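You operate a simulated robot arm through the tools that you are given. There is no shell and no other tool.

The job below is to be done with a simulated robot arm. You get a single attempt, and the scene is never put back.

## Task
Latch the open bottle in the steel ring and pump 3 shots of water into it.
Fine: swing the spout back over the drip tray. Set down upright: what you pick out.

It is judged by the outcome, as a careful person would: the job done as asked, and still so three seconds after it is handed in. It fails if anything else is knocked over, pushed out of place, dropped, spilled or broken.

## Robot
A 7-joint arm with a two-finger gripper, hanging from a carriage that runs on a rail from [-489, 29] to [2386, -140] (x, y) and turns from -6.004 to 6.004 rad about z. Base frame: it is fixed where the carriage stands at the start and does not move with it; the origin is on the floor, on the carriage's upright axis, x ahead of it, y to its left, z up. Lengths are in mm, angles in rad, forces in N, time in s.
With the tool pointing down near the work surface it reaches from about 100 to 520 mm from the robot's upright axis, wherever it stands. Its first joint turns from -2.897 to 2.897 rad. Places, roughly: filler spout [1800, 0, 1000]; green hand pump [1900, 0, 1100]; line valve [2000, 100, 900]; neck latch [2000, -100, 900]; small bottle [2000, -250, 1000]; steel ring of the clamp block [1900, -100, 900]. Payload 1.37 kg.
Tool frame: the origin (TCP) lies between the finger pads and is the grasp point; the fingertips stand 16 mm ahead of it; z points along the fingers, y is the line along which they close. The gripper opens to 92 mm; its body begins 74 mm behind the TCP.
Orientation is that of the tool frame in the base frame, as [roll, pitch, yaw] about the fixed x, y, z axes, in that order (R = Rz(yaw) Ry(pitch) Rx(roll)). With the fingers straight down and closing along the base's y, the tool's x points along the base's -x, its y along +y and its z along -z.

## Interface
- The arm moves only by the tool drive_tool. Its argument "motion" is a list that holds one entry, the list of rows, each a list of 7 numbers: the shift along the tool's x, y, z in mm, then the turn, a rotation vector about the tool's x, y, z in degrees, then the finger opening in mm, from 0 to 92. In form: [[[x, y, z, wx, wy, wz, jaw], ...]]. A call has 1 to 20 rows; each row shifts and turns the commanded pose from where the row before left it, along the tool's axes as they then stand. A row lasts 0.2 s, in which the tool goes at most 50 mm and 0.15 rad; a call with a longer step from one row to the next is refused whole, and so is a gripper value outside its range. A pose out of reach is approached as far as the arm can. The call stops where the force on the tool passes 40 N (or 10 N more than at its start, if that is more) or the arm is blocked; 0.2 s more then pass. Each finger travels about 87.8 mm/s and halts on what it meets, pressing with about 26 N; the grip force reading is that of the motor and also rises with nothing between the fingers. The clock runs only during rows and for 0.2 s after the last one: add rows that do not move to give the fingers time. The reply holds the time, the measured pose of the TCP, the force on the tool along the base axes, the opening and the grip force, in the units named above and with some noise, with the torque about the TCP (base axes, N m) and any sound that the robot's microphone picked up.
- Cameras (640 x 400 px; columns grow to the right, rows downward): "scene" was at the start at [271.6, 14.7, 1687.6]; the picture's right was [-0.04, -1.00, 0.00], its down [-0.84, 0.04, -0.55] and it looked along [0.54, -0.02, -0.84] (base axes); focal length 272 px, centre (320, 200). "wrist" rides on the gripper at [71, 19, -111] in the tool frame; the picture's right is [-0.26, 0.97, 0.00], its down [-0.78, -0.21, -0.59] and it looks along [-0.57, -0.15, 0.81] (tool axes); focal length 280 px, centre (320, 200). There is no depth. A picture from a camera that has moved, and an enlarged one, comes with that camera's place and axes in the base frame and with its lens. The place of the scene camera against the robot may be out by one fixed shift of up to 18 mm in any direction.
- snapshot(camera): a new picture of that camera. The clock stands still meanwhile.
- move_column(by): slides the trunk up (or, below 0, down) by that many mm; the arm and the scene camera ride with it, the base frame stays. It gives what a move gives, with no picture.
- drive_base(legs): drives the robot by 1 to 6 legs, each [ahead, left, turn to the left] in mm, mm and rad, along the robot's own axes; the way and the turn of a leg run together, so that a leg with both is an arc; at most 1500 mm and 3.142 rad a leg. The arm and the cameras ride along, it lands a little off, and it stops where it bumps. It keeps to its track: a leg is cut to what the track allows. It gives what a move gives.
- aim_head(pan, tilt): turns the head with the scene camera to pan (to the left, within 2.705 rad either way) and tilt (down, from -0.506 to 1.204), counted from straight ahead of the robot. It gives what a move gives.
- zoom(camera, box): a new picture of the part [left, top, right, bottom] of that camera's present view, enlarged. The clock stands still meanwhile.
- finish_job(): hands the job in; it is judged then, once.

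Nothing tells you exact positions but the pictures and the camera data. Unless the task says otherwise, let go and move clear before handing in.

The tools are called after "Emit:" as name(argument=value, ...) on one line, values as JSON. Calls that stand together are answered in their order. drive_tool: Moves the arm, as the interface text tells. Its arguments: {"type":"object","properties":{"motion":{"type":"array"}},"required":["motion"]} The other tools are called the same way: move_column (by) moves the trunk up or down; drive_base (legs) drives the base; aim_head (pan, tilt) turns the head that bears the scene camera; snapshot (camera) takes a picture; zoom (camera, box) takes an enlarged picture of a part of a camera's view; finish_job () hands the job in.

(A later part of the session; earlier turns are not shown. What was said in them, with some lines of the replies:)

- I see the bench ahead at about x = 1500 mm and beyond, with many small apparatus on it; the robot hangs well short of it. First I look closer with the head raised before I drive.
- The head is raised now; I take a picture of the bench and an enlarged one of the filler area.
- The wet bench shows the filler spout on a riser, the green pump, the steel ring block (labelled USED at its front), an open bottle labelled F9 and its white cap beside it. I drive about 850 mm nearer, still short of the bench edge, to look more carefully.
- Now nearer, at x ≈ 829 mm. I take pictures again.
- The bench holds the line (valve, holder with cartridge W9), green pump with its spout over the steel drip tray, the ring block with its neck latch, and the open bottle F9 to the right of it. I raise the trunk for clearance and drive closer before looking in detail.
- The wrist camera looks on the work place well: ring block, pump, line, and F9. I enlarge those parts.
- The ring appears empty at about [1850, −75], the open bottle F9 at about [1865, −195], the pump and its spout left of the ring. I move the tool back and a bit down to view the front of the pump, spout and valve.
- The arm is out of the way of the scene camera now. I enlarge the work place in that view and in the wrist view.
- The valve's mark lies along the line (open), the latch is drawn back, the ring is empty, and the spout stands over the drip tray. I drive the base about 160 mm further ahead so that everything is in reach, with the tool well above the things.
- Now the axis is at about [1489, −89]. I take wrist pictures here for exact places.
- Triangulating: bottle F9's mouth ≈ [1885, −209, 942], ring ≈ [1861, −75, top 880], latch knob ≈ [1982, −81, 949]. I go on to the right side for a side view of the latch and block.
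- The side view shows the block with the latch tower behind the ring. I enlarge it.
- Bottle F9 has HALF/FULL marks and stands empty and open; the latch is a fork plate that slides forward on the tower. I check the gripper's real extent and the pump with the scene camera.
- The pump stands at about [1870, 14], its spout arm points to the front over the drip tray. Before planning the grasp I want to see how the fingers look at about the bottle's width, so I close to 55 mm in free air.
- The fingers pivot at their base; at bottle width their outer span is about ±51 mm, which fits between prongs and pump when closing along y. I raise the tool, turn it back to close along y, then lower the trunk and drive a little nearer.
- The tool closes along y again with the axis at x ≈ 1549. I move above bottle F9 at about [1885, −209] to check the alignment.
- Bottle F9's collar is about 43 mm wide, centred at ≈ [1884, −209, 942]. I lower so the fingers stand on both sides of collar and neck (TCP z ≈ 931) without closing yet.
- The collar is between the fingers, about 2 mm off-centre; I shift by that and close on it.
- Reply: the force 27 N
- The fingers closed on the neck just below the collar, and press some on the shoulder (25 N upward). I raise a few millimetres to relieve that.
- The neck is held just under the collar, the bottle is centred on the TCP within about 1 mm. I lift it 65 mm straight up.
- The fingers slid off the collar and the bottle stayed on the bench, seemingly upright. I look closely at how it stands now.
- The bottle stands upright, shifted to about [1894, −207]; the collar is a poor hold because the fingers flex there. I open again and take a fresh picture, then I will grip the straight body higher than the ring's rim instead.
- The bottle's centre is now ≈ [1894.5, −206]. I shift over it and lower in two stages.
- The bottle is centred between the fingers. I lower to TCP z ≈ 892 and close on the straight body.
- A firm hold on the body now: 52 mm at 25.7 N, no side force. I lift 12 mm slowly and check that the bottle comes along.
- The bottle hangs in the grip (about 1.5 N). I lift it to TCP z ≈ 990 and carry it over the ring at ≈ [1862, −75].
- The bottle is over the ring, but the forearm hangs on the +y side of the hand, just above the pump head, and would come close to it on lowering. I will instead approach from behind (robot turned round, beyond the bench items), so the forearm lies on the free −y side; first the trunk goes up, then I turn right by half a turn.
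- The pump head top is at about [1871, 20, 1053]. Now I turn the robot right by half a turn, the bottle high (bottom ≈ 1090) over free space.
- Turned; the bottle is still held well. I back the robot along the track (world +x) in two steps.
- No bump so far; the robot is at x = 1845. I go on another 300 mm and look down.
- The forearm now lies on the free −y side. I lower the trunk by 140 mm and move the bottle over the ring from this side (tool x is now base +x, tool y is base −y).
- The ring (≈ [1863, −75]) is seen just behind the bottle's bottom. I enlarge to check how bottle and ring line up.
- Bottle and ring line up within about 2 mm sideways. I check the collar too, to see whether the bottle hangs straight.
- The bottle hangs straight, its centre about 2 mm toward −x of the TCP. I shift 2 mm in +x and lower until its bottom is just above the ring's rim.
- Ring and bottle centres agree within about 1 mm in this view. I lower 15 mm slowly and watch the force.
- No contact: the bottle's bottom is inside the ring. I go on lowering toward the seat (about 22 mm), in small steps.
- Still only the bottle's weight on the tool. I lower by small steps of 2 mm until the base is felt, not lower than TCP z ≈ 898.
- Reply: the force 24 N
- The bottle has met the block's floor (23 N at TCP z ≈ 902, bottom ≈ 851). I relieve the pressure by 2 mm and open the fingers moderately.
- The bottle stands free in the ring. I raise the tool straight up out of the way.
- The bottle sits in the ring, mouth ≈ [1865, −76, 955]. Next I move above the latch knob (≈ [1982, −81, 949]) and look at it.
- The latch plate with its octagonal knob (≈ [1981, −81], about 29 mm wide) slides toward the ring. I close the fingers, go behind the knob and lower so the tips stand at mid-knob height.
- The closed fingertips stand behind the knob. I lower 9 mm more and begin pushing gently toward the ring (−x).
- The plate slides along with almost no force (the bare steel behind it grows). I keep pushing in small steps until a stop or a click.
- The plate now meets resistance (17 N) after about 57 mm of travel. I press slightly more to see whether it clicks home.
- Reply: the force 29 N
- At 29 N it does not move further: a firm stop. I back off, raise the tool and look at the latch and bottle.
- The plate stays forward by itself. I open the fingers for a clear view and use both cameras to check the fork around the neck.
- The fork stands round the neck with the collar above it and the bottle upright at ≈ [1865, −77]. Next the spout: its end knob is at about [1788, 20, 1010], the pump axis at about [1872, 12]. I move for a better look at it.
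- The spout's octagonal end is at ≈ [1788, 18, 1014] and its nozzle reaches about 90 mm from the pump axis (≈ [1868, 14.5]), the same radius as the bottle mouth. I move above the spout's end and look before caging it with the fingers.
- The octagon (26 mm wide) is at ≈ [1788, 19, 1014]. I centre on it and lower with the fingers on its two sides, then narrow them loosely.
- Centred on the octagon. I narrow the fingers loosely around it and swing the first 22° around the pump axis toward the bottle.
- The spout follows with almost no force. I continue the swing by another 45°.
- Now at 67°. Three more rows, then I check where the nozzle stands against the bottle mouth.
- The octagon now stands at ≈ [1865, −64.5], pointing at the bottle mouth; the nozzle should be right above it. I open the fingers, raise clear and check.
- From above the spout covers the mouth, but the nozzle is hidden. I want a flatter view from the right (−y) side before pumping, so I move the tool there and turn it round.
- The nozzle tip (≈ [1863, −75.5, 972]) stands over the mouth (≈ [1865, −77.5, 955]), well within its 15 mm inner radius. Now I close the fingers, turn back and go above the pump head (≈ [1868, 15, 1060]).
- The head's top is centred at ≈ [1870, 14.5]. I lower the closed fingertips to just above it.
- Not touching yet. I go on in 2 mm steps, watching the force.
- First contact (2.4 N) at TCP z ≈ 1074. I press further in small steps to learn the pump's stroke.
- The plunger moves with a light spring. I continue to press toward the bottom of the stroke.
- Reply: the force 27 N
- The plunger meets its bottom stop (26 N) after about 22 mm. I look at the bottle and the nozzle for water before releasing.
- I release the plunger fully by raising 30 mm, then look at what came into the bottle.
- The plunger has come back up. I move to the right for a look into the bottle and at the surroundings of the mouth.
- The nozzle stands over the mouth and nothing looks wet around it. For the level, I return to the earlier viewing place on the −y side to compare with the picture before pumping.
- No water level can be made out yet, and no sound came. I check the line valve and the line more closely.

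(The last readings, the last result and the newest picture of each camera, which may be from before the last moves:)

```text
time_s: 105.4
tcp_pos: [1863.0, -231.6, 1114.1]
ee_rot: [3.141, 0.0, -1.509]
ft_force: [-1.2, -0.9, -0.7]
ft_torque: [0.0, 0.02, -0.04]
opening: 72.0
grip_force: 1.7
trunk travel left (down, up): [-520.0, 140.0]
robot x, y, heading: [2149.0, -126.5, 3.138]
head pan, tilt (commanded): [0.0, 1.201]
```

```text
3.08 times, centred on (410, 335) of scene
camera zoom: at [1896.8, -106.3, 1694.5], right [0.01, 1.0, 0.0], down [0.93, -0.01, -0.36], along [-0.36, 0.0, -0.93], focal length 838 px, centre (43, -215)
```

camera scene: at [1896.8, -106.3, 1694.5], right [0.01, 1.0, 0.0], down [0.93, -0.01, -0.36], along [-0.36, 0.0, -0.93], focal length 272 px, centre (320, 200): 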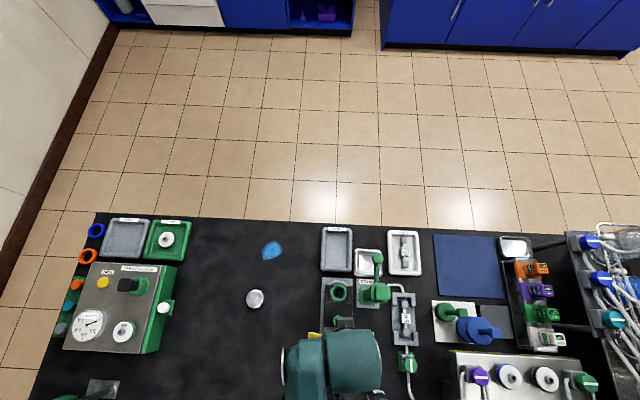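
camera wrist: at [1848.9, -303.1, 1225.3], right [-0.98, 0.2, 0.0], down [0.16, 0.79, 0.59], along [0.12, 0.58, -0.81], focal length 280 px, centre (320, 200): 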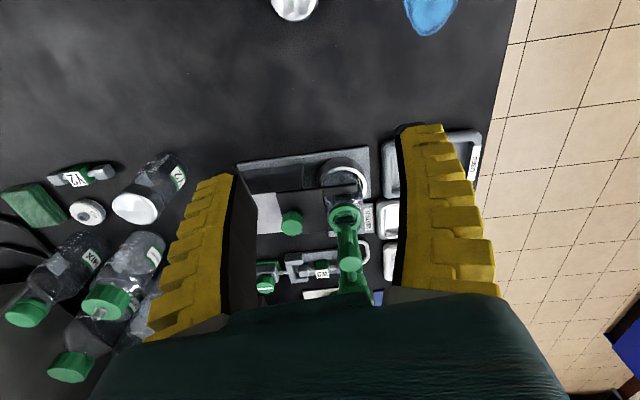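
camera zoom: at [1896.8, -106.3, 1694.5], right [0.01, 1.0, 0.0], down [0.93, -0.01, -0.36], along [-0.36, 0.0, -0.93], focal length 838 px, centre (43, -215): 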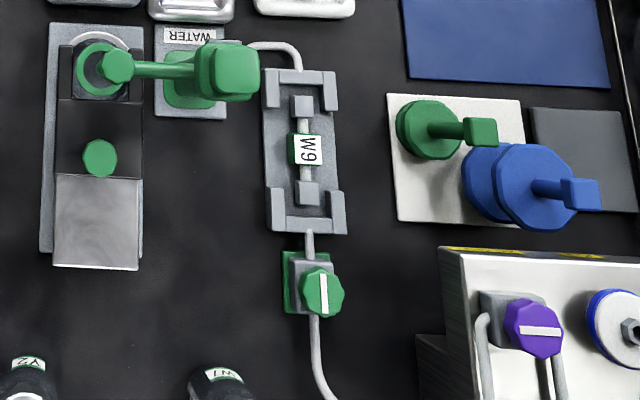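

The valve's bar lies along the pipe (open) and the cartridge W9 sits in its holder. For a steep view down into the bottle I move the tool forward so the mouth comes to the top part of the picture.

Emit:
drive_tool(motion=[[[-44.8, -4.2, 0, 0, 0, 0, 70], [-44.8, -4.2, 0, 0, 0, 0, 70], [-44.8, -4.2, 0, 0, 0, 0, 70], [-44.8, -4.2, 0, 0, 0, 0, 70], [0, 0, 0, 0, 0, 0, 70]]])

Emit:
snapshot(camera="wrist")

Emit:
zoom(camera="wrist", box=[270, 10, 370, 110])

```text
time_s: 106.6
tcp_pos: [1866.8, -51.3, 1110.3]
ee_rot: [-3.141, 0.0, -1.507]
ft_force: [1.1, 0.0, 0.6]
ft_torque: [-0.02, -0.01, 0.02]
opening: 72.0
grip_force: 1.2
trunk travel left (down, up): [-520.0, 140.0]
robot x, y, heading: [2150.7, -125.6, 3.134]
head pan, tilt (commanded): [0.0, 1.201]
```

```text
taken
camera wrist: at [1852.2, -122.9, 1221.2], right [-0.98, 0.2, 0.0], down [0.16, 0.79, 0.59], along [0.12, 0.58, -0.81], focal length 280 px, centre (320, 200)
```

wrist: 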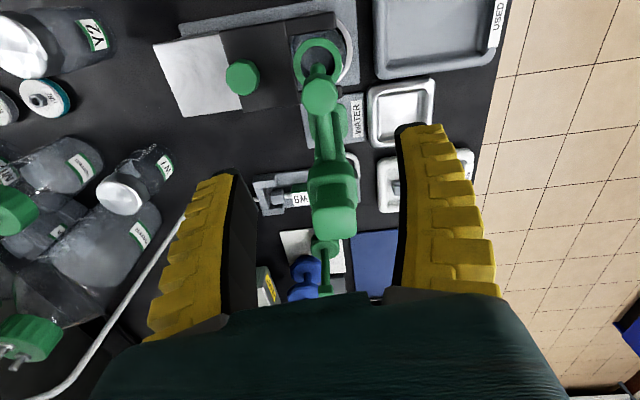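

```text
4.00 times, centred on (320, 60) of wrist
camera zoom: at [1852.2, -122.9, 1221.2], right [-0.98, 0.2, 0.0], down [0.16, 0.79, 0.59], along [0.12, 0.58, -0.81], focal length 1122 px, centre (320, 760)
```

zoom: 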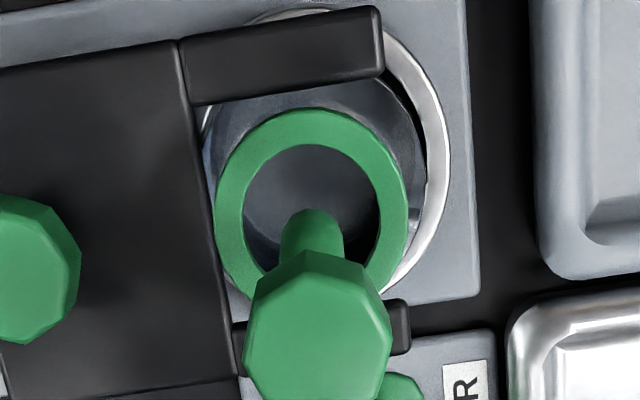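

Emit:
zoom(camera="wrist", box=[295, 35, 345, 80])

Emit:
zoom(camera="wrist", box=[20, 130, 180, 290])

```text
8.89 times, centred on (320, 58) of wrist
camera zoom: at [1852.2, -122.9, 1221.2], right [-0.98, 0.2, 0.0], down [0.16, 0.79, 0.59], along [0.12, 0.58, -0.81], focal length 2492 px, centre (320, 1467)
```

zoom: 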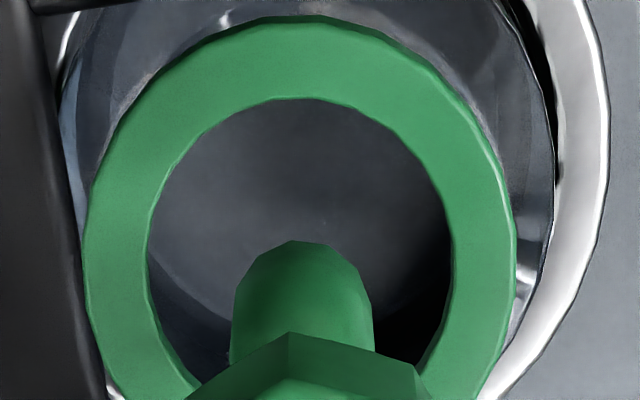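

```text
2.50 times, centred on (100, 210) of wrist
camera zoom: at [1852.2, -122.9, 1221.2], right [-0.98, 0.2, 0.0], down [0.16, 0.79, 0.59], along [0.12, 0.58, -0.81], focal length 701 px, centre (870, 175)
```

zoom: 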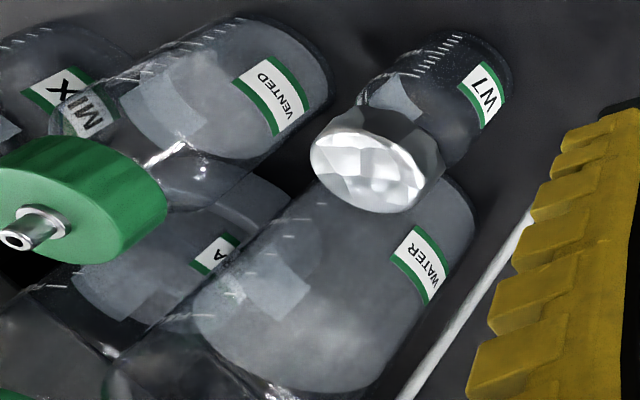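

Looking steeply into the mouth I can see the disc at the bottom of the bottle, with the nozzle right over the opening. I give the second press from here (closing fingers, over the head, full stroke, release) and then compare the same view.

Emit:
drive_tool(motion=[[[-16, -1.7, 0, 0, 0, 0, 40], [-16, -1.7, 0, 0, 0, 0, 10], [-16, -1.7, 0, 0, 0, 0, 0], [-16.7, -1.7, 0, 0, 0, 0, 0], [0, 0, 0, 0, 0, 0, 0], [0, 0, 0, 0, 0, 0, 0]]])

Emit:
snapshot(camera="wrist")

```text
time_s: 108.0
tcp_pos: [1872.1, 12.7, 1114.9]
ee_rot: [3.141, 0.0, -1.507]
ft_force: [0.1, 0.0, -0.8]
ft_torque: [0.0, -0.03, 0.01]
opening: 0.0
grip_force: 25.7
trunk travel left (down, up): [-520.0, 140.0]
robot x, y, heading: [2151.3, -126.3, 3.128]
head pan, tilt (commanded): [0.0, 1.201]
```

```text
taken
camera wrist: at [1857.4, -58.8, 1225.1], right [-0.98, 0.2, 0.0], down [0.16, 0.79, 0.59], along [0.12, 0.58, -0.81], focal length 280 px, centre (320, 200)
```

wrist: 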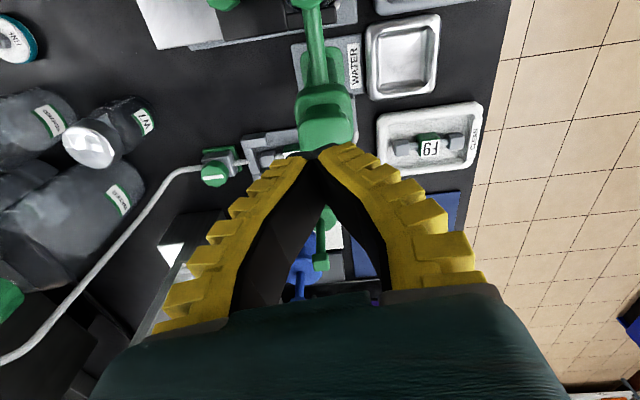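

Above the pump head. I press down: first to near the bottom, then in small steps to the stop.

Emit:
drive_tool(motion=[[[0, 0, 18, 0, 0, 0, 0], [0, 0, 15, 0, 0, 0, 0], [0, 0, 6, 0, 0, 0, 0], [0, 0, 6, 0, 0, 0, 0], [0, 0, 6, 0, 0, 0, 0], [0, 0, 4, 0, 0, 0, 0], [0, 0, 0, 0, 0, 0, 0]]])

Emit:
drive_tool(motion=[[[0, 0, 2.5, 0, 0, 0, 0], [0, 0, 2.5, 0, 0, 0, 0], [0, 0, 0, 0, 0, 0, 0]]])

```text
time_s: 109.6
tcp_pos: [1871.2, 13.6, 1059.5]
ee_rot: [3.139, 0.0, -1.509]
ft_force: [-1.8, 1.3, 4.9]
ft_torque: [0.02, 0.02, -0.02]
opening: 5.8
grip_force: 28.0
trunk travel left (down, up): [-520.0, 140.0]
robot x, y, heading: [2148.6, -127.8, 3.136]
head pan, tilt (commanded): [0.0, 1.201]
```

```text
time_s: 110.4
tcp_pos: [1871.2, 14.4, 1054.7]
ee_rot: [3.138, 0.002, -1.508]
ft_force: [1.7, 1.8, 13.4]
ft_torque: [0.01, 0.01, -0.02]
opening: 5.9
grip_force: 27.8
trunk travel left (down, up): [-520.0, 140.0]
robot x, y, heading: [2155.9, -128.0, 3.135]
head pan, tilt (commanded): [0.0, 1.201]
```

At the stop (13 N). A millimetre more for certainty, then release fully and return to the viewing place.

Emit:
drive_tool(motion=[[[0, 0, 1.5, 0, 0, 0, 0], [0, 0, 0, 0, 0, 0, 0]]])

Emit:
drive_tool(motion=[[[0, 0, -6.5, 0, 0, 0, 0], [0, 0, -8, 0, 0, 0, 0], [0, 0, -8, 0, 0, 0, 0], [0, 0, -10, 0, 0, 0, 0], [0, 0, -14, 0, 0, 0, 0], [0, 0, -13, 0, 0, 0, 0], [0, 0, 0, 0, 0, 0, 0], [16, 1.7, 0, 0, 0, 0, 10], [16, 1.7, 0, 0, 0, 0, 40], [16, 1.7, 0, 0, 0, 0, 70], [16.7, 1.7, 0, 0, 0, 0, 70], [0, 0, 0, 0, 0, 0, 70]]])

Emit:
snapshot(camera="wrist")

Emit:
zoom(camera="wrist", box=[295, 35, 345, 80])

```text
time_s: 111.0
tcp_pos: [1869.9, 14.1, 1054.3]
ee_rot: [3.138, 0.002, -1.509]
ft_force: [0.6, -1.8, 21.6]
ft_torque: [-0.07, -0.02, 0.02]
opening: 6.1
grip_force: 28.1
trunk travel left (down, up): [-520.0, 140.0]
robot x, y, heading: [2154.2, -127.5, 3.135]
head pan, tilt (commanded): [0.0, 1.201]
```

```text
time_s: 113.6
tcp_pos: [1867.6, -50.4, 1111.5]
ee_rot: [3.141, 0.0, -1.508]
ft_force: [0.2, -0.3, -0.1]
ft_torque: [0.02, 0.02, 0.0]
opening: 71.9
grip_force: 1.5
trunk travel left (down, up): [-520.0, 140.0]
robot x, y, heading: [2150.3, -124.5, 3.138]
head pan, tilt (commanded): [0.0, 1.201]
```

```text
taken
camera wrist: at [1853.6, -122.5, 1222.2], right [-0.98, 0.2, 0.0], down [0.16, 0.79, 0.59], along [0.12, 0.58, -0.81], focal length 280 px, centre (320, 200)
```

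wrist: 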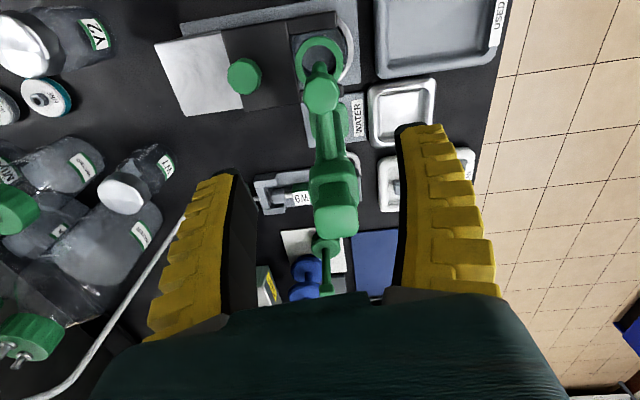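

```text
8.89 times, centred on (320, 58) of wrist
camera zoom: at [1853.6, -122.5, 1222.2], right [-0.98, 0.2, 0.0], down [0.16, 0.79, 0.59], along [0.12, 0.58, -0.81], focal length 2492 px, centre (320, 1467)
```

zoom: 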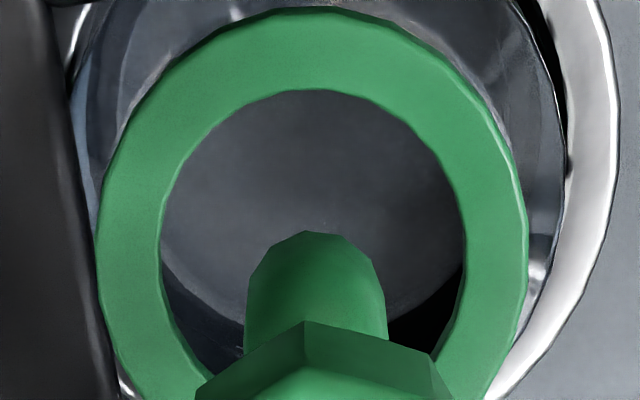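

The disc in the bottle is clearly larger and higher than after the first press, about 15 mm of rise: that is the water surface, so two shots are in. I give the third and last press in the same way.

Emit:
drive_tool(motion=[[[-16, -1.7, 0, 0, 0, 0, 40], [-16, -1.7, 0, 0, 0, 0, 10], [-16, -1.7, 0, 0, 0, 0, 0], [-16.7, -1.7, 0, 0, 0, 0, 0], [0, 0, 0, 0, 0, 0, 0], [0, 0, 0, 0, 0, 0, 0]]])

Emit:
drive_tool(motion=[[[0, 0, 18, 0, 0, 0, 0], [0, 0, 13, 0, 0, 0, 0], [0, 0, 6, 0, 0, 0, 0], [0, 0, 6, 0, 0, 0, 0], [0, 0, 6, 0, 0, 0, 0], [0, 0, 4, 0, 0, 0, 0], [0, 0, 2.5, 0, 0, 0, 0], [0, 0, 0, 0, 0, 0, 0]]])

```text
time_s: 115.0
tcp_pos: [1872.3, 14.1, 1111.0]
ee_rot: [-3.141, 0.001, -1.509]
ft_force: [-0.8, 0.0, 0.2]
ft_torque: [0.0, 0.01, -0.01]
opening: 0.0
grip_force: 25.5
trunk travel left (down, up): [-520.0, 140.0]
robot x, y, heading: [2149.7, -121.2, 3.13]
head pan, tilt (commanded): [0.0, 1.201]
```

```text
time_s: 116.8
tcp_pos: [1871.1, 14.0, 1057.2]
ee_rot: [-3.141, 0.002, -1.508]
ft_force: [1.8, 1.6, 5.6]
ft_torque: [0.01, -0.02, 0.0]
opening: 5.9
grip_force: 27.9
trunk travel left (down, up): [-520.0, 140.0]
robot x, y, heading: [2147.5, -130.3, 3.136]
head pan, tilt (commanded): [0.0, 1.201]
```

Nearly at the bottom (5.6 N of spring). I press the last few millimetres to the stop without letting up.

Emit:
drive_tool(motion=[[[0, 0, 2, 0, 0, 0, 0], [0, 0, 2, 0, 0, 0, 0], [0, 0, 0, 0, 0, 0, 0]]])

```text
time_s: 117.6
tcp_pos: [1871.6, 15.2, 1053.6]
ee_rot: [3.137, 0.002, -1.509]
ft_force: [1.7, 2.3, 17.7]
ft_torque: [0.04, -0.04, -0.01]
opening: 5.9
grip_force: 28.2
trunk travel left (down, up): [-520.0, 140.0]
robot x, y, heading: [2150.4, -126.8, 3.13]
head pan, tilt (commanded): [0.0, 1.201]
```

Emit:
drive_tool(motion=[[[0, 0, 0.7, 0, 0, 0, 0], [0, 0, 0, 0, 0, 0, 0]]])

Emit:
drive_tool(motion=[[[0, 0, -6.2, 0, 0, 0, 0], [0, 0, -8, 0, 0, 0, 0], [0, 0, -8, 0, 0, 0, 0], [0, 0, -10, 0, 0, 0, 0], [0, 0, -14, 0, 0, 0, 0], [0, 0, -13, 0, 0, 0, 0], [0, 0, 0, 0, 0, 0, 0], [16, 1.7, 0, 0, 0, 0, 10], [16, 1.7, 0, 0, 0, 0, 40], [16, 1.7, 0, 0, 0, 0, 70], [16.7, 1.7, 0, 0, 0, 0, 70], [0, 0, 0, 0, 0, 0, 70]]])

Emit:
snapshot(camera="wrist")

Emit:
zoom(camera="wrist", box=[295, 35, 345, 80])

```text
time_s: 118.2
tcp_pos: [1871.4, 14.1, 1053.1]
ee_rot: [3.14, 0.002, -1.507]
ft_force: [2.2, 2.1, 22.8]
ft_torque: [0.01, -0.02, -0.02]
opening: 5.9
grip_force: 27.9
trunk travel left (down, up): [-520.0, 140.0]
robot x, y, heading: [2151.5, -127.9, 3.137]
head pan, tilt (commanded): [0.0, 1.201]
```

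```text
time_s: 120.8
tcp_pos: [1869.3, -52.4, 1112.5]
ee_rot: [3.141, 0.001, -1.509]
ft_force: [-0.3, 1.0, -0.2]
ft_torque: [0.01, 0.03, -0.01]
opening: 72.1
grip_force: 1.1
trunk travel left (down, up): [-520.0, 140.0]
robot x, y, heading: [2152.8, -127.3, 3.135]
head pan, tilt (commanded): [0.0, 1.201]
```

```text
taken
camera wrist: at [1855.3, -124.3, 1223.6], right [-0.98, 0.2, 0.0], down [0.16, 0.79, 0.59], along [0.12, 0.58, -0.81], focal length 280 px, centre (320, 200)
```

wrist: 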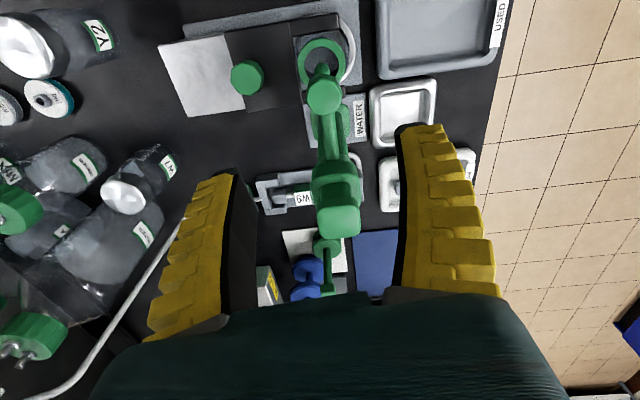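

```text
8.89 times, centred on (320, 58) of wrist
camera zoom: at [1855.3, -124.3, 1223.6], right [-0.98, 0.2, 0.0], down [0.16, 0.79, 0.59], along [0.12, 0.58, -0.81], focal length 2492 px, centre (320, 1467)
```

zoom: 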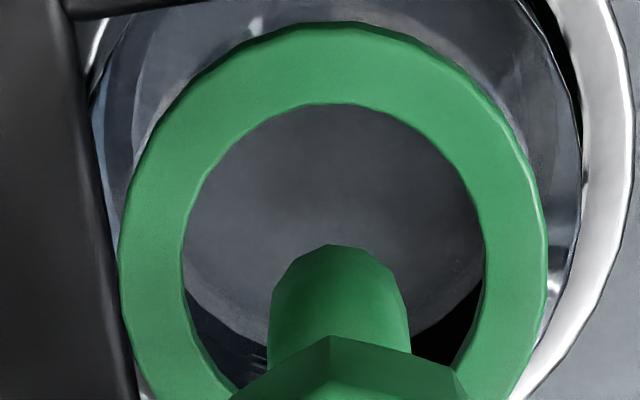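

Careful comparison of the three pictures: the disc matches the block's floor seen through the glass just as well, so I cannot be sure that water came. I go back to the −y side place to compare the side of the bottle with the earlier picture.

Emit:
drive_tool(motion=[[[44.8, 4.2, 0, 0, 0, 0, 70], [44.8, 4.2, 0, 0, 0, 0, 70], [44.8, 4.2, 0, 0, 0, 0, 70], [44.8, 4.2, 0, 0, 0, 0, 70], [0, 0, 0, 0, 0, 0, 70]]])

Emit:
zoom(camera="wrist", box=[318, 180, 368, 220])

Emit:
zoom(camera="wrist", box=[310, 160, 370, 200])

```text
time_s: 122.0
tcp_pos: [1862.6, -232.4, 1115.1]
ee_rot: [3.14, 0.001, -1.506]
ft_force: [-0.6, -0.1, 0.4]
ft_torque: [-0.03, -0.01, 0.0]
opening: 72.0
grip_force: 1.1
trunk travel left (down, up): [-520.0, 140.0]
robot x, y, heading: [2156.0, -126.0, 3.125]
head pan, tilt (commanded): [0.0, 1.201]
```

```text
10.00 times, centred on (343, 200) of wrist
camera zoom: at [1848.0, -304.6, 1225.2], right [-0.98, 0.2, 0.0], down [0.16, 0.79, 0.59], along [0.12, 0.58, -0.81], focal length 2804 px, centre (90, 200)
```

zoom: 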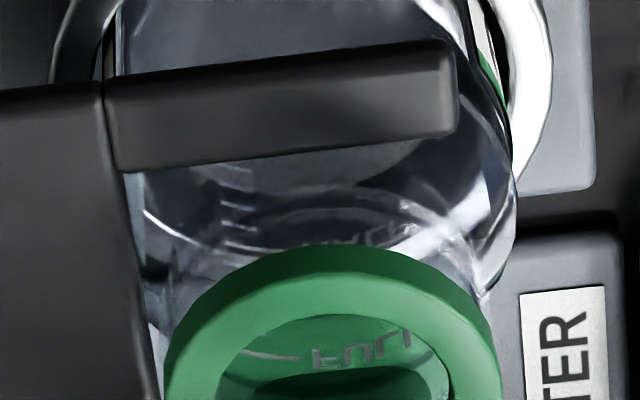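

```text
10.00 times, centred on (340, 180) of wrist
camera zoom: at [1848.0, -304.6, 1225.2], right [-0.98, 0.2, 0.0], down [0.16, 0.79, 0.59], along [0.12, 0.58, -0.81], focal length 2804 px, centre (120, 400)
```

zoom: 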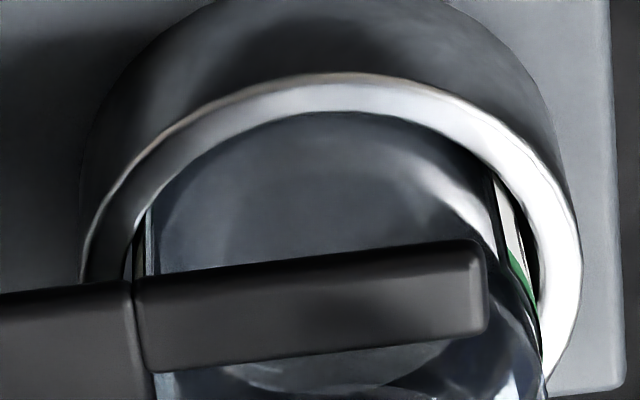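

There is a new lighter ellipse inside the glass just below the prong: a water surface at about z ≈ 879, which was not there after the first press. I enlarge it further to be sure.

Emit:
zoom(camera="wrist", box=[322, 188, 362, 213])

Emit:
zoom(camera="wrist", box=[318, 155, 368, 190])

```text
16.00 times, centred on (342, 200) of wrist
camera zoom: at [1848.0, -304.6, 1225.2], right [-0.98, 0.2, 0.0], down [0.16, 0.79, 0.59], along [0.12, 0.58, -0.81], focal length 4486 px, centre (-32, 192)
```

zoom: 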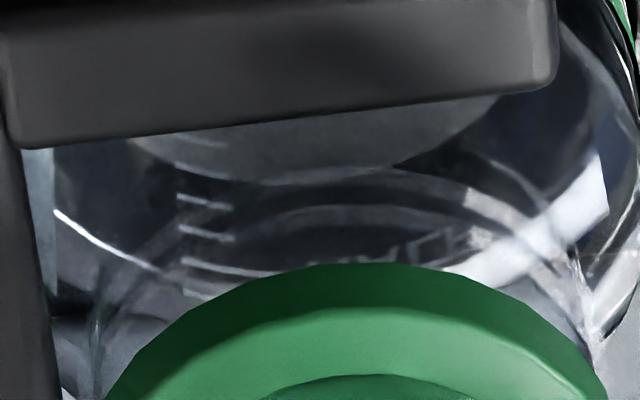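

```text
11.43 times, centred on (343, 172) of wrist
camera zoom: at [1848.0, -304.6, 1225.2], right [-0.98, 0.2, 0.0], down [0.16, 0.79, 0.59], along [0.12, 0.58, -0.81], focal length 3204 px, centre (57, 514)
```

zoom: 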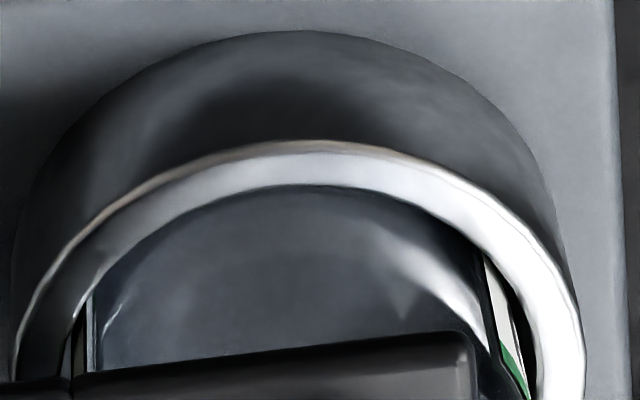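

The water surface is clearly there, about 27 mm above the bottle's floor after three full strokes. Now I will swing the spout back over the drip tray: first turn the tool back to the orientation used before.

Emit:
drive_tool(motion=[[[0, 0, 0, 0, 0, -8.4, 50], [0, 0, 0, 0, 0, -8.4, 50], [0, 0, 0, 0, 0, -8.4, 50], [0, 0, 0, 0, 0, -8.4, 50], [0, 0, 0, 0, 0, -8.4, 50], [0, 0, 0, 0, 0, -8.4, 50], [0, 0, 0, 0, 0, -8.4, 50], [0, 0, 0, 0, 0, -8.4, 50], [0, 0, 0, 0, 0, -8.4, 50], [0, 0, 0, 0, 0, -8.4, 50], [0, 0, 0, 0, 0, -8.4, 50], [0, 0, 0, 0, 0, -8.4, 50], [0, 0, 0, 0, 0, -8.4, 50], [0, 0, 0, 0, 0, -8.4, 50], [0, 0, 0, 0, 0, -8.4, 50], [0, 0, 0, 0, 0, -8.4, 50], [0, 0, 0, 0, 0, -8.4, 50], [0, 0, 0, 0, 0, -8.4, 50], [0, 0, 0, 0, 0, -8.4, 50], [0, 0, 0, 0, 0, -8.4, 50]]])

Emit:
drive_tool(motion=[[[0, 0, 0, 0, 0, -8.2, 50], [42, 0.7, 0, 0, 0, 0, 50], [42, 0.7, 0, 0, 0, 0, 50], [42, 0.7, 0, 0, 0, 0, 50], [42, 0.6, 0, 0, 0, 0, 50], [0, 0, 0, 0, 0, 0, 50]]])

Emit:
snapshot(camera="wrist")

```text
time_s: 126.2
tcp_pos: [1863.5, -230.1, 1111.5]
ee_rot: [-3.141, 0.001, 1.428]
ft_force: [-0.9, -0.1, 0.1]
ft_torque: [0.03, 0.01, -0.02]
opening: 53.1
grip_force: 2.6
trunk travel left (down, up): [-520.0, 140.0]
robot x, y, heading: [2151.2, -122.7, 3.132]
head pan, tilt (commanded): [0.0, 1.201]
```

```text
time_s: 127.6
tcp_pos: [1866.6, -64.7, 1111.1]
ee_rot: [3.141, 0.0, 1.568]
ft_force: [-0.7, -0.1, 0.2]
ft_torque: [-0.04, 0.01, -0.02]
opening: 53.1
grip_force: 2.0
trunk travel left (down, up): [-520.0, 140.0]
robot x, y, heading: [2152.7, -123.7, 3.131]
head pan, tilt (commanded): [0.0, 1.201]
```

```text
taken
camera wrist: at [1886.1, 6.2, 1222.4], right [0.96, -0.26, 0.0], down [-0.21, -0.78, 0.59], along [-0.16, -0.57, -0.81], focal length 280 px, centre (320, 200)
```

wrist: 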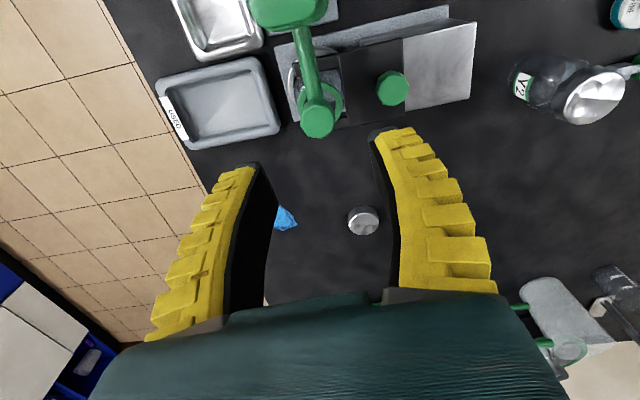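

The spout stands as I left it. I lower the open fingers around its octagon, narrow them loosely, and swing it back the same way.

Emit:
drive_tool(motion=[[[0, -1.2, 30, 0, 0, 0, 50], [0, 0, 30, 0, 0, 0, 50], [0, 0, 25, 0, 0, 0, 50], [0, 0, 19, 0, 0, 0, 50], [0, 0, 0, 0, 0, 0, 50]]])

Emit:
snapshot(camera="wrist")

```text
time_s: 128.8
tcp_pos: [1863.9, -61.6, 1005.7]
ee_rot: [3.141, 0.001, 1.567]
ft_force: [0.0, 0.0, 0.1]
ft_torque: [0.03, -0.03, -0.01]
opening: 52.9
grip_force: 2.3
trunk travel left (down, up): [-520.0, 140.0]
robot x, y, heading: [2149.8, -124.9, 3.136]
head pan, tilt (commanded): [0.0, 1.201]
```

```text
taken
camera wrist: at [1884.1, 8.4, 1116.4], right [0.96, -0.27, 0.0], down [-0.21, -0.78, 0.59], along [-0.16, -0.57, -0.81], focal length 280 px, centre (320, 200)
```

wrist: 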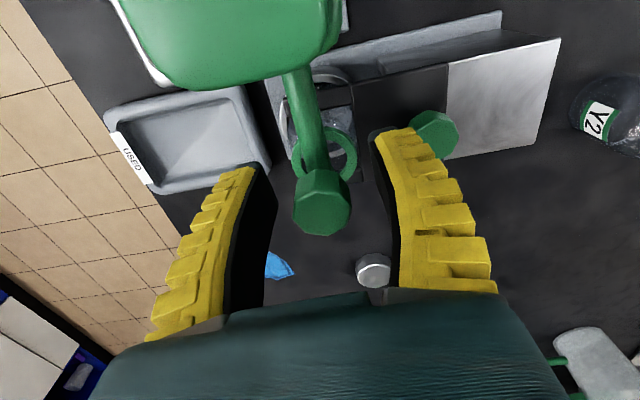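

Centred. I narrow loosely and swing back the first 22°.

Emit:
drive_tool(motion=[[[0, 0, 0, 0, 0, 0, 38], [0, 0, 0, 0, 0, 0, 29], [0, 0, 0, 0, 0, 0, 29], [1.1, -10.3, 0, 0, 0, 7.5, 29], [1.1, -10.3, 0, 0, 0, 7.5, 29], [1.1, -10.3, 0, 0, 0, 7.5, 29], [0, 0, 0, 0, 0, 0, 29]]])

Emit:
snapshot(camera="wrist")

```text
time_s: 130.4
tcp_pos: [1834.6, -53.9, 1006.5]
ee_rot: [-3.141, 0.001, 1.173]
ft_force: [-0.2, 0.1, 0.8]
ft_torque: [-0.05, -0.02, 0.02]
opening: 32.8
grip_force: 3.2
trunk travel left (down, up): [-520.0, 140.0]
robot x, y, heading: [2147.6, -124.6, 3.136]
head pan, tilt (commanded): [0.0, 1.201]
```

```text
taken
camera wrist: at [1880.2, 3.6, 1117.9], right [0.79, -0.62, 0.0], down [-0.5, -0.64, 0.59], along [-0.36, -0.46, -0.81], focal length 280 px, centre (320, 200)
```

wrist: 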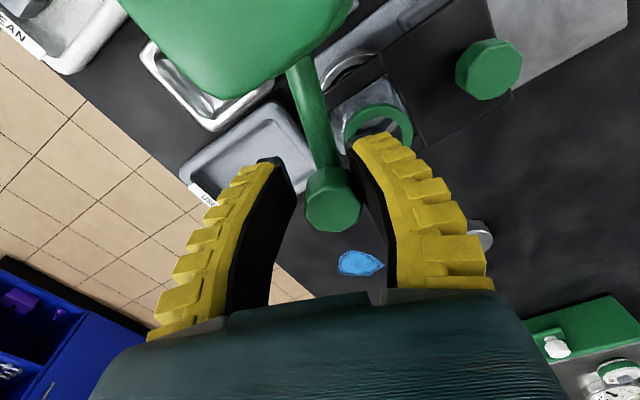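

The spout follows. I swing the rest of the way, back to pointing over the drip tray.

Emit:
drive_tool(motion=[[[1.1, -10.3, 0, 0, 0, 7.5, 29], [1.1, -10.3, 0, 0, 0, 7.5, 29], [1.1, -10.3, 0, 0, 0, 7.5, 29], [1.1, -10.3, 0, 0, 0, 7.5, 29], [1.1, -10.3, 0, 0, 0, 7.5, 29], [1.1, -10.3, 0, 0, 0, 7.5, 29], [0, 0, 0, 0, 0, 0, 29]]])

Emit:
drive_tool(motion=[[[1.1, -10.3, 0, 0, 0, 7.5, 29], [1.1, -10.3, 0, 0, 0, 7.5, 29], [1.1, -10.3, 0, 0, 0, 7.5, 29], [0, 0, 0, 0, 0, 0, 29]]])

Emit:
snapshot(camera="wrist")

```text
time_s: 132.0
tcp_pos: [1793.5, -10.9, 1007.6]
ee_rot: [-3.141, 0.0, 0.388]
ft_force: [-0.3, -0.9, -0.6]
ft_torque: [0.01, 0.0, 0.01]
opening: 32.6
grip_force: 3.0
trunk travel left (down, up): [-520.0, 140.0]
robot x, y, heading: [2151.2, -123.0, 3.134]
head pan, tilt (commanded): [0.0, 1.201]
```

```text
time_s: 133.0
tcp_pos: [1788.6, 19.4, 1007.8]
ee_rot: [-3.141, 0.0, -0.005]
ft_force: [-0.5, 0.2, -1.2]
ft_torque: [0.0, -0.03, 0.01]
opening: 33.0
grip_force: 2.8
trunk travel left (down, up): [-520.0, 140.0]
robot x, y, heading: [2150.9, -125.4, 3.139]
head pan, tilt (commanded): [0.0, 1.201]
```

```text
taken
camera wrist: at [1860.6, -0.8, 1118.8], right [-0.27, -0.96, 0.0], down [-0.78, 0.22, 0.59], along [-0.57, 0.16, -0.81], focal length 280 px, centre (320, 200)
```

wrist: 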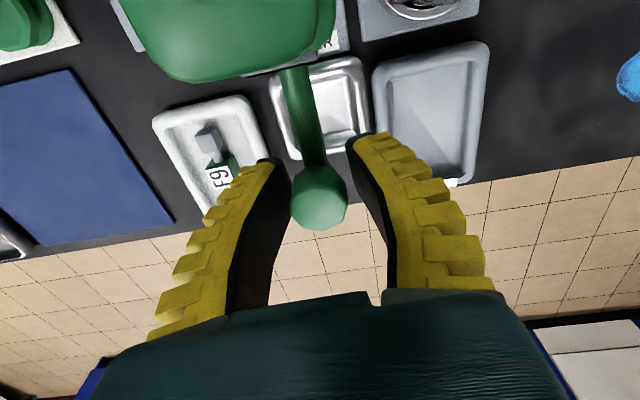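

The spout is back at its first place over the drip tray. I open, raise straight up and check the scene.

Emit:
drive_tool(motion=[[[0, 0, 0, 0, 0, 0, 42], [0, 0, 0, 0, 0, 0, 50], [0, 0, 0, 0, 0, 0, 50], [0, 0, -20, 0, 0, 0, 50], [0, 0, -35, 0, 0, 0, 50], [0, 0, -45, 0, 0, 0, 50], [0, 0, -40, 0, 0, 0, 50], [0, 0, 0, 0, 0, 0, 50]]])

Emit:
snapshot(camera="wrist")

Emit:
snapshot(camera="scene")

```text
time_s: 134.8
tcp_pos: [1789.6, 19.2, 1150.5]
ee_rot: [3.142, -0.003, -0.003]
ft_force: [0.2, -0.5, -0.5]
ft_torque: [-0.01, -0.01, 0.0]
opening: 52.9
grip_force: 1.8
trunk travel left (down, up): [-520.0, 140.0]
robot x, y, heading: [2148.7, -123.2, 3.132]
head pan, tilt (commanded): [0.0, 1.201]
```

```text
taken
camera wrist: at [1861.3, -0.5, 1261.0], right [-0.27, -0.96, 0.0], down [-0.78, 0.21, 0.59], along [-0.57, 0.16, -0.81], focal length 280 px, centre (320, 200)
```

wrist: 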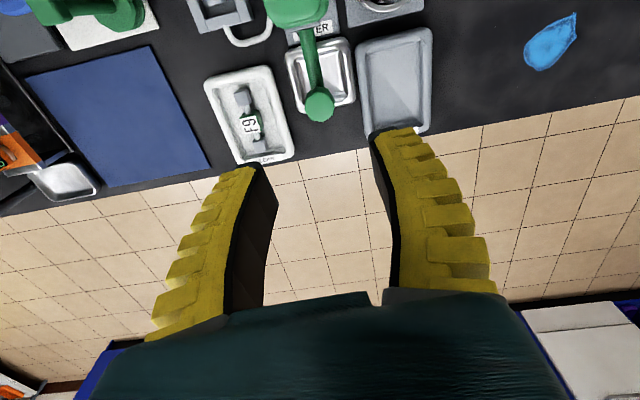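

```text
taken
camera scene: at [1896.8, -106.2, 1694.5], right [0.01, 1.0, 0.0], down [0.93, -0.01, -0.36], along [-0.36, 0.0, -0.93], focal length 272 px, centre (320, 200)
```

scene: 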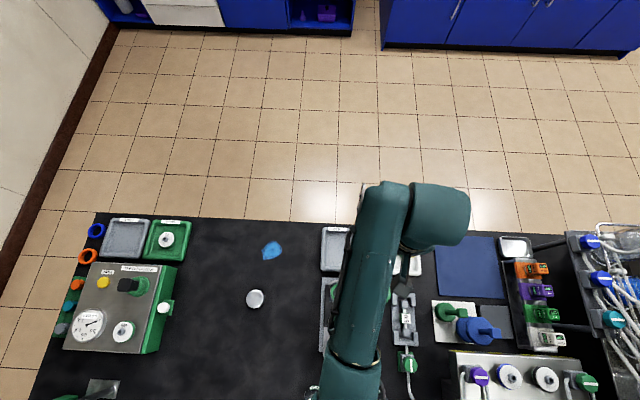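

I move over to look straight down into the bottle now that the spout is out of the way.

Emit:
drive_tool(motion=[[[13.5, 22.3, 0, 0, 0, 0, 70], [13.5, 22.3, 0, 0, 0, 0, 70], [13.5, 22.3, 0, 0, 0, 0, 70], [13.5, 22.3, 0, 0, 0, 0, 70], [0, 0, 0, 0, 0, 0, 70]]])

Emit:
snapshot(camera="wrist")

Emit:
zoom(camera="wrist", box=[270, 20, 370, 110])

Emit:
zoom(camera="wrist", box=[295, 40, 345, 85])

```text
time_s: 136.0
tcp_pos: [1844.4, -72.2, 1147.9]
ee_rot: [3.141, 0.0, -0.002]
ft_force: [-0.1, 0.7, 0.5]
ft_torque: [0.01, -0.02, -0.03]
opening: 72.1
grip_force: 1.6
trunk travel left (down, up): [-520.0, 140.0]
robot x, y, heading: [2151.5, -127.1, 3.137]
head pan, tilt (commanded): [0.0, 1.201]
```

```text
taken
camera wrist: at [1915.8, -92.0, 1259.0], right [-0.27, -0.96, 0.0], down [-0.78, 0.21, 0.59], along [-0.57, 0.16, -0.81], focal length 280 px, centre (320, 200)
```

wrist: 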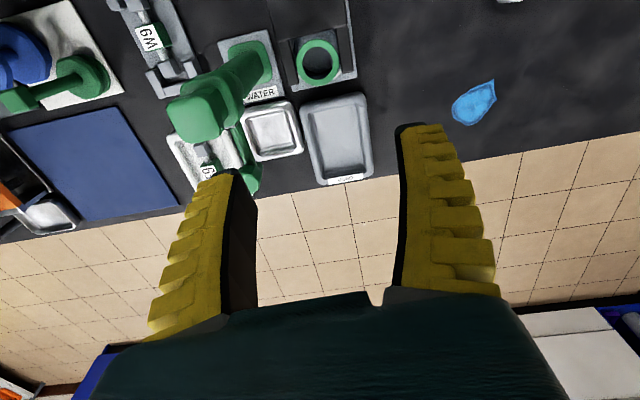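

```text
4.44 times, centred on (320, 65) of wrist
camera zoom: at [1915.8, -92.0, 1259.0], right [-0.27, -0.96, 0.0], down [-0.78, 0.21, 0.59], along [-0.57, 0.16, -0.81], focal length 1246 px, centre (320, 800)
```

zoom: 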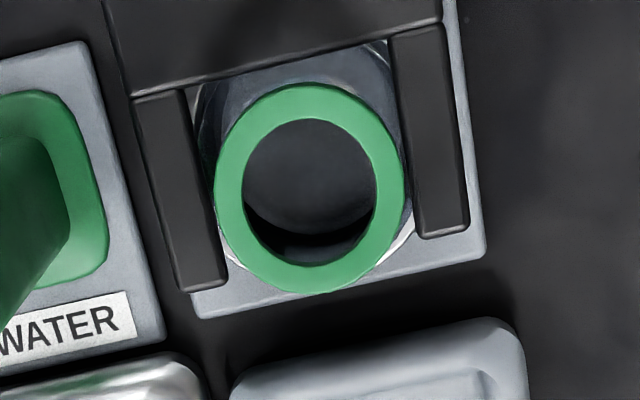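

```text
8.89 times, centred on (320, 62) of wrist
camera zoom: at [1915.8, -92.0, 1259.0], right [-0.27, -0.96, 0.0], down [-0.78, 0.21, 0.59], along [-0.57, 0.16, -0.81], focal length 2492 px, centre (320, 1422)
```

zoom: 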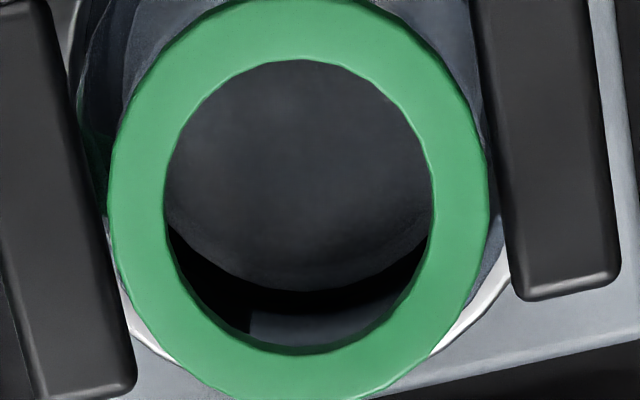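

From here the surface seems at z ≈ 875–879, agreeing with the side view. To be certain, I repeat the exact view I had before filling (TCP ≈ [1864, −74, 1025]).

Emit:
drive_tool(motion=[[[10, 1, 30, 0, 0, 0, 64], [10, 1, 35, 0, 0, 0, 64], [0, 0, 35, 0, 0, 0, 64], [0, 0, 23, 0, 0, 0, 64], [0, 0, 0, 0, 0, 0, 64]]])

Emit:
zoom(camera="wrist", box=[220, 0, 420, 200])

Emit:
zoom(camera="wrist", box=[280, 60, 370, 170])

```text
time_s: 137.2
tcp_pos: [1866.3, -71.0, 1025.3]
ee_rot: [-3.141, -0.001, -0.004]
ft_force: [0.0, -0.2, 0.4]
ft_torque: [0.01, 0.03, 0.02]
opening: 66.5
grip_force: 1.1
trunk travel left (down, up): [-520.0, 140.0]
robot x, y, heading: [2151.8, -126.4, 3.134]
head pan, tilt (commanded): [0.0, 1.201]
```

```text
2.00 times, centred on (320, 100) of wrist
camera zoom: at [1936.7, -90.7, 1135.9], right [-0.27, -0.96, 0.0], down [-0.78, 0.21, 0.59], along [-0.57, 0.16, -0.81], focal length 561 px, centre (320, 400)
```

zoom: 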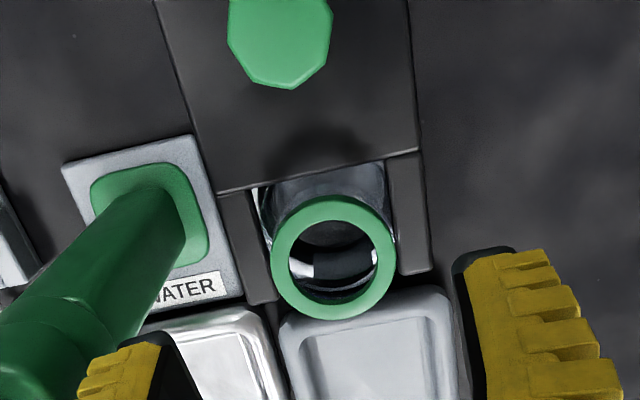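

```text
3.64 times, centred on (325, 115) of wrist
camera zoom: at [1936.7, -90.7, 1135.9], right [-0.27, -0.96, 0.0], down [-0.78, 0.21, 0.59], along [-0.57, 0.16, -0.81], focal length 1020 px, centre (302, 509)
```

zoom: 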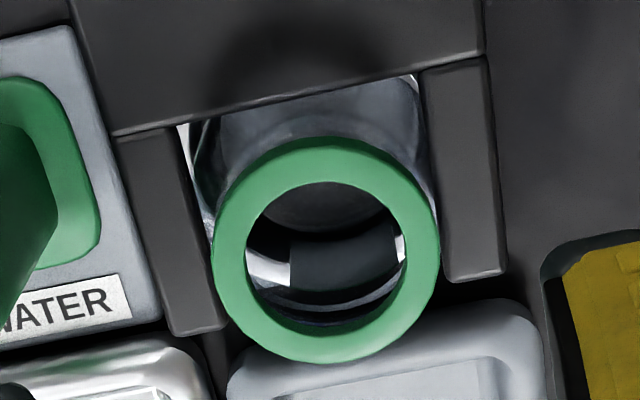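

The surface's edge lies at z ≈ 876 here too, clearly above where the block's floor would show, so the three shots are in. I raise the tool and the trunk to be clear and take a last look at everything.

Emit:
drive_tool(motion=[[[0, 0, -30, 0, 0, 0, 64], [0, 0, -40, 0, 0, 0, 64], [0, 0, -40, 0, 0, 0, 64], [20, 20, 0, 0, 0, 0, 64], [20, 30, 0, 0, 0, 0, 64], [20, 40, 0, 0, 0, 0, 64], [0, 40, 0, 0, 0, 0, 64], [0, 40, 0, 0, 0, 0, 64], [0, 0, 0, 0, 0, 0, 64]]])

Emit:
move_column(by=140)

Emit:
snapshot(camera="scene")

Emit:
zoom(camera="scene", box=[300, 210, 440, 350])

Emit:
snapshot(camera="wrist")

```text
time_s: 139.2
tcp_pos: [1922.0, -244.5, 1135.1]
ee_rot: [-3.141, 0.001, -0.003]
ft_force: [-0.2, -0.4, 0.3]
ft_torque: [-0.04, 0.03, 0.01]
opening: 66.4
grip_force: 2.0
trunk travel left (down, up): [-520.0, 140.0]
robot x, y, heading: [2150.4, -125.6, 3.134]
head pan, tilt (commanded): [0.0, 1.201]
```

```text
time_s: 140.9
tcp_pos: [1921.3, -242.9, 1274.2]
ee_rot: [-3.141, -0.001, -0.004]
ft_force: [-0.4, 0.2, 0.0]
ft_torque: [0.01, -0.03, 0.0]
opening: 66.5
grip_force: 1.7
trunk travel left (down, up): [-660.0, 0.0]
robot x, y, heading: [2150.2, -124.9, 3.135]
head pan, tilt (commanded): [0.0, 1.201]
```

```text
taken
camera scene: at [1896.8, -106.3, 1834.5], right [0.01, 1.0, 0.0], down [0.93, -0.01, -0.36], along [-0.36, 0.0, -0.93], focal length 272 px, centre (320, 200)
```

scene: 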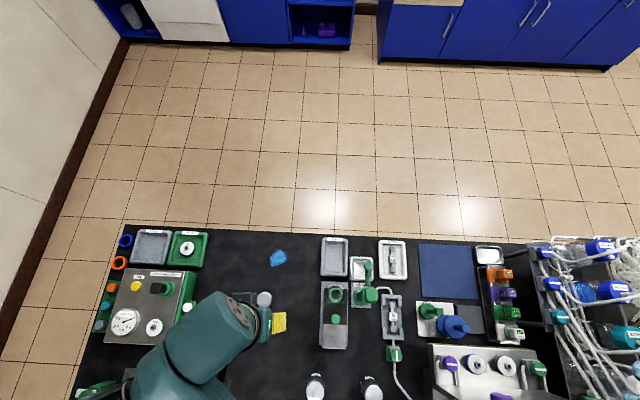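

```text
2.86 times, centred on (370, 280) of scene
camera zoom: at [1896.8, -106.3, 1834.5], right [0.01, 1.0, 0.0], down [0.93, -0.01, -0.36], along [-0.36, 0.0, -0.93], focal length 778 px, centre (177, -29)
```

zoom: 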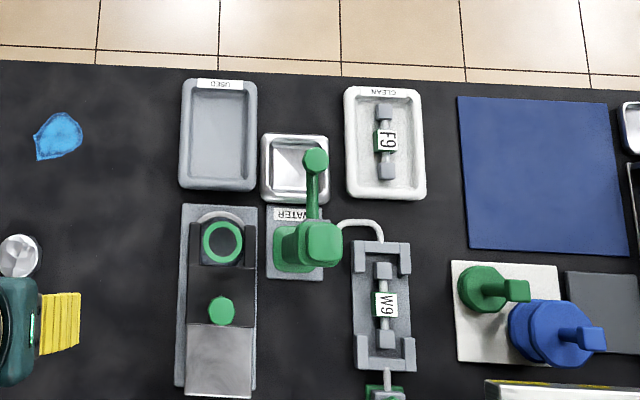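

```text
taken
camera wrist: at [1993.0, -262.7, 1384.9], right [-0.27, -0.96, 0.0], down [-0.78, 0.21, 0.59], along [-0.57, 0.16, -0.81], focal length 280 px, centre (320, 200)
```

wrist: 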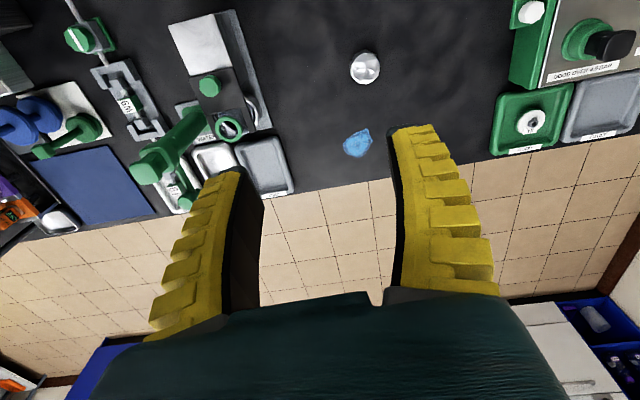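

Bottle F9 stands upright in the steel ring with the latch fork round its neck. It has had three full pump strokes of water, and the spout is back over the drip tray. Nothing else looks moved or spilled, and the arm is clear above the bench. I hand the job in.

Emit:
finish_job()

```text
The job is handed in.
```

I put the open bottle (labelled F9) in the steel ring, latched it, and pumped 3 full strokes of water into it. It stands upright. The job is handed in.

- **Latch:** the fork went round the bottle's neck until it hit a firm stop at about 29 N. It made no click.
- **Water:** each press went to the bottom of the pump's stroke. The water stands about 25 mm above the bottle's floor. I could not measure each shot separately, so the count of three rests on three full strokes.
- **Spout:** it is back over the drip tray, where it started.
- **First lift:** my first grip on the bottle's collar slipped and shifted the bottle about 10 mm, but it stayed standing. I gripped it by the body after that.
- **Line cartridge:** the line holds the cartridge marked W9, while the clean tray has one marked F9 like the bottle. The task did not ask for a swap, so I left both where they were.

In the last pictures nothing else looked moved, knocked over or spilled.
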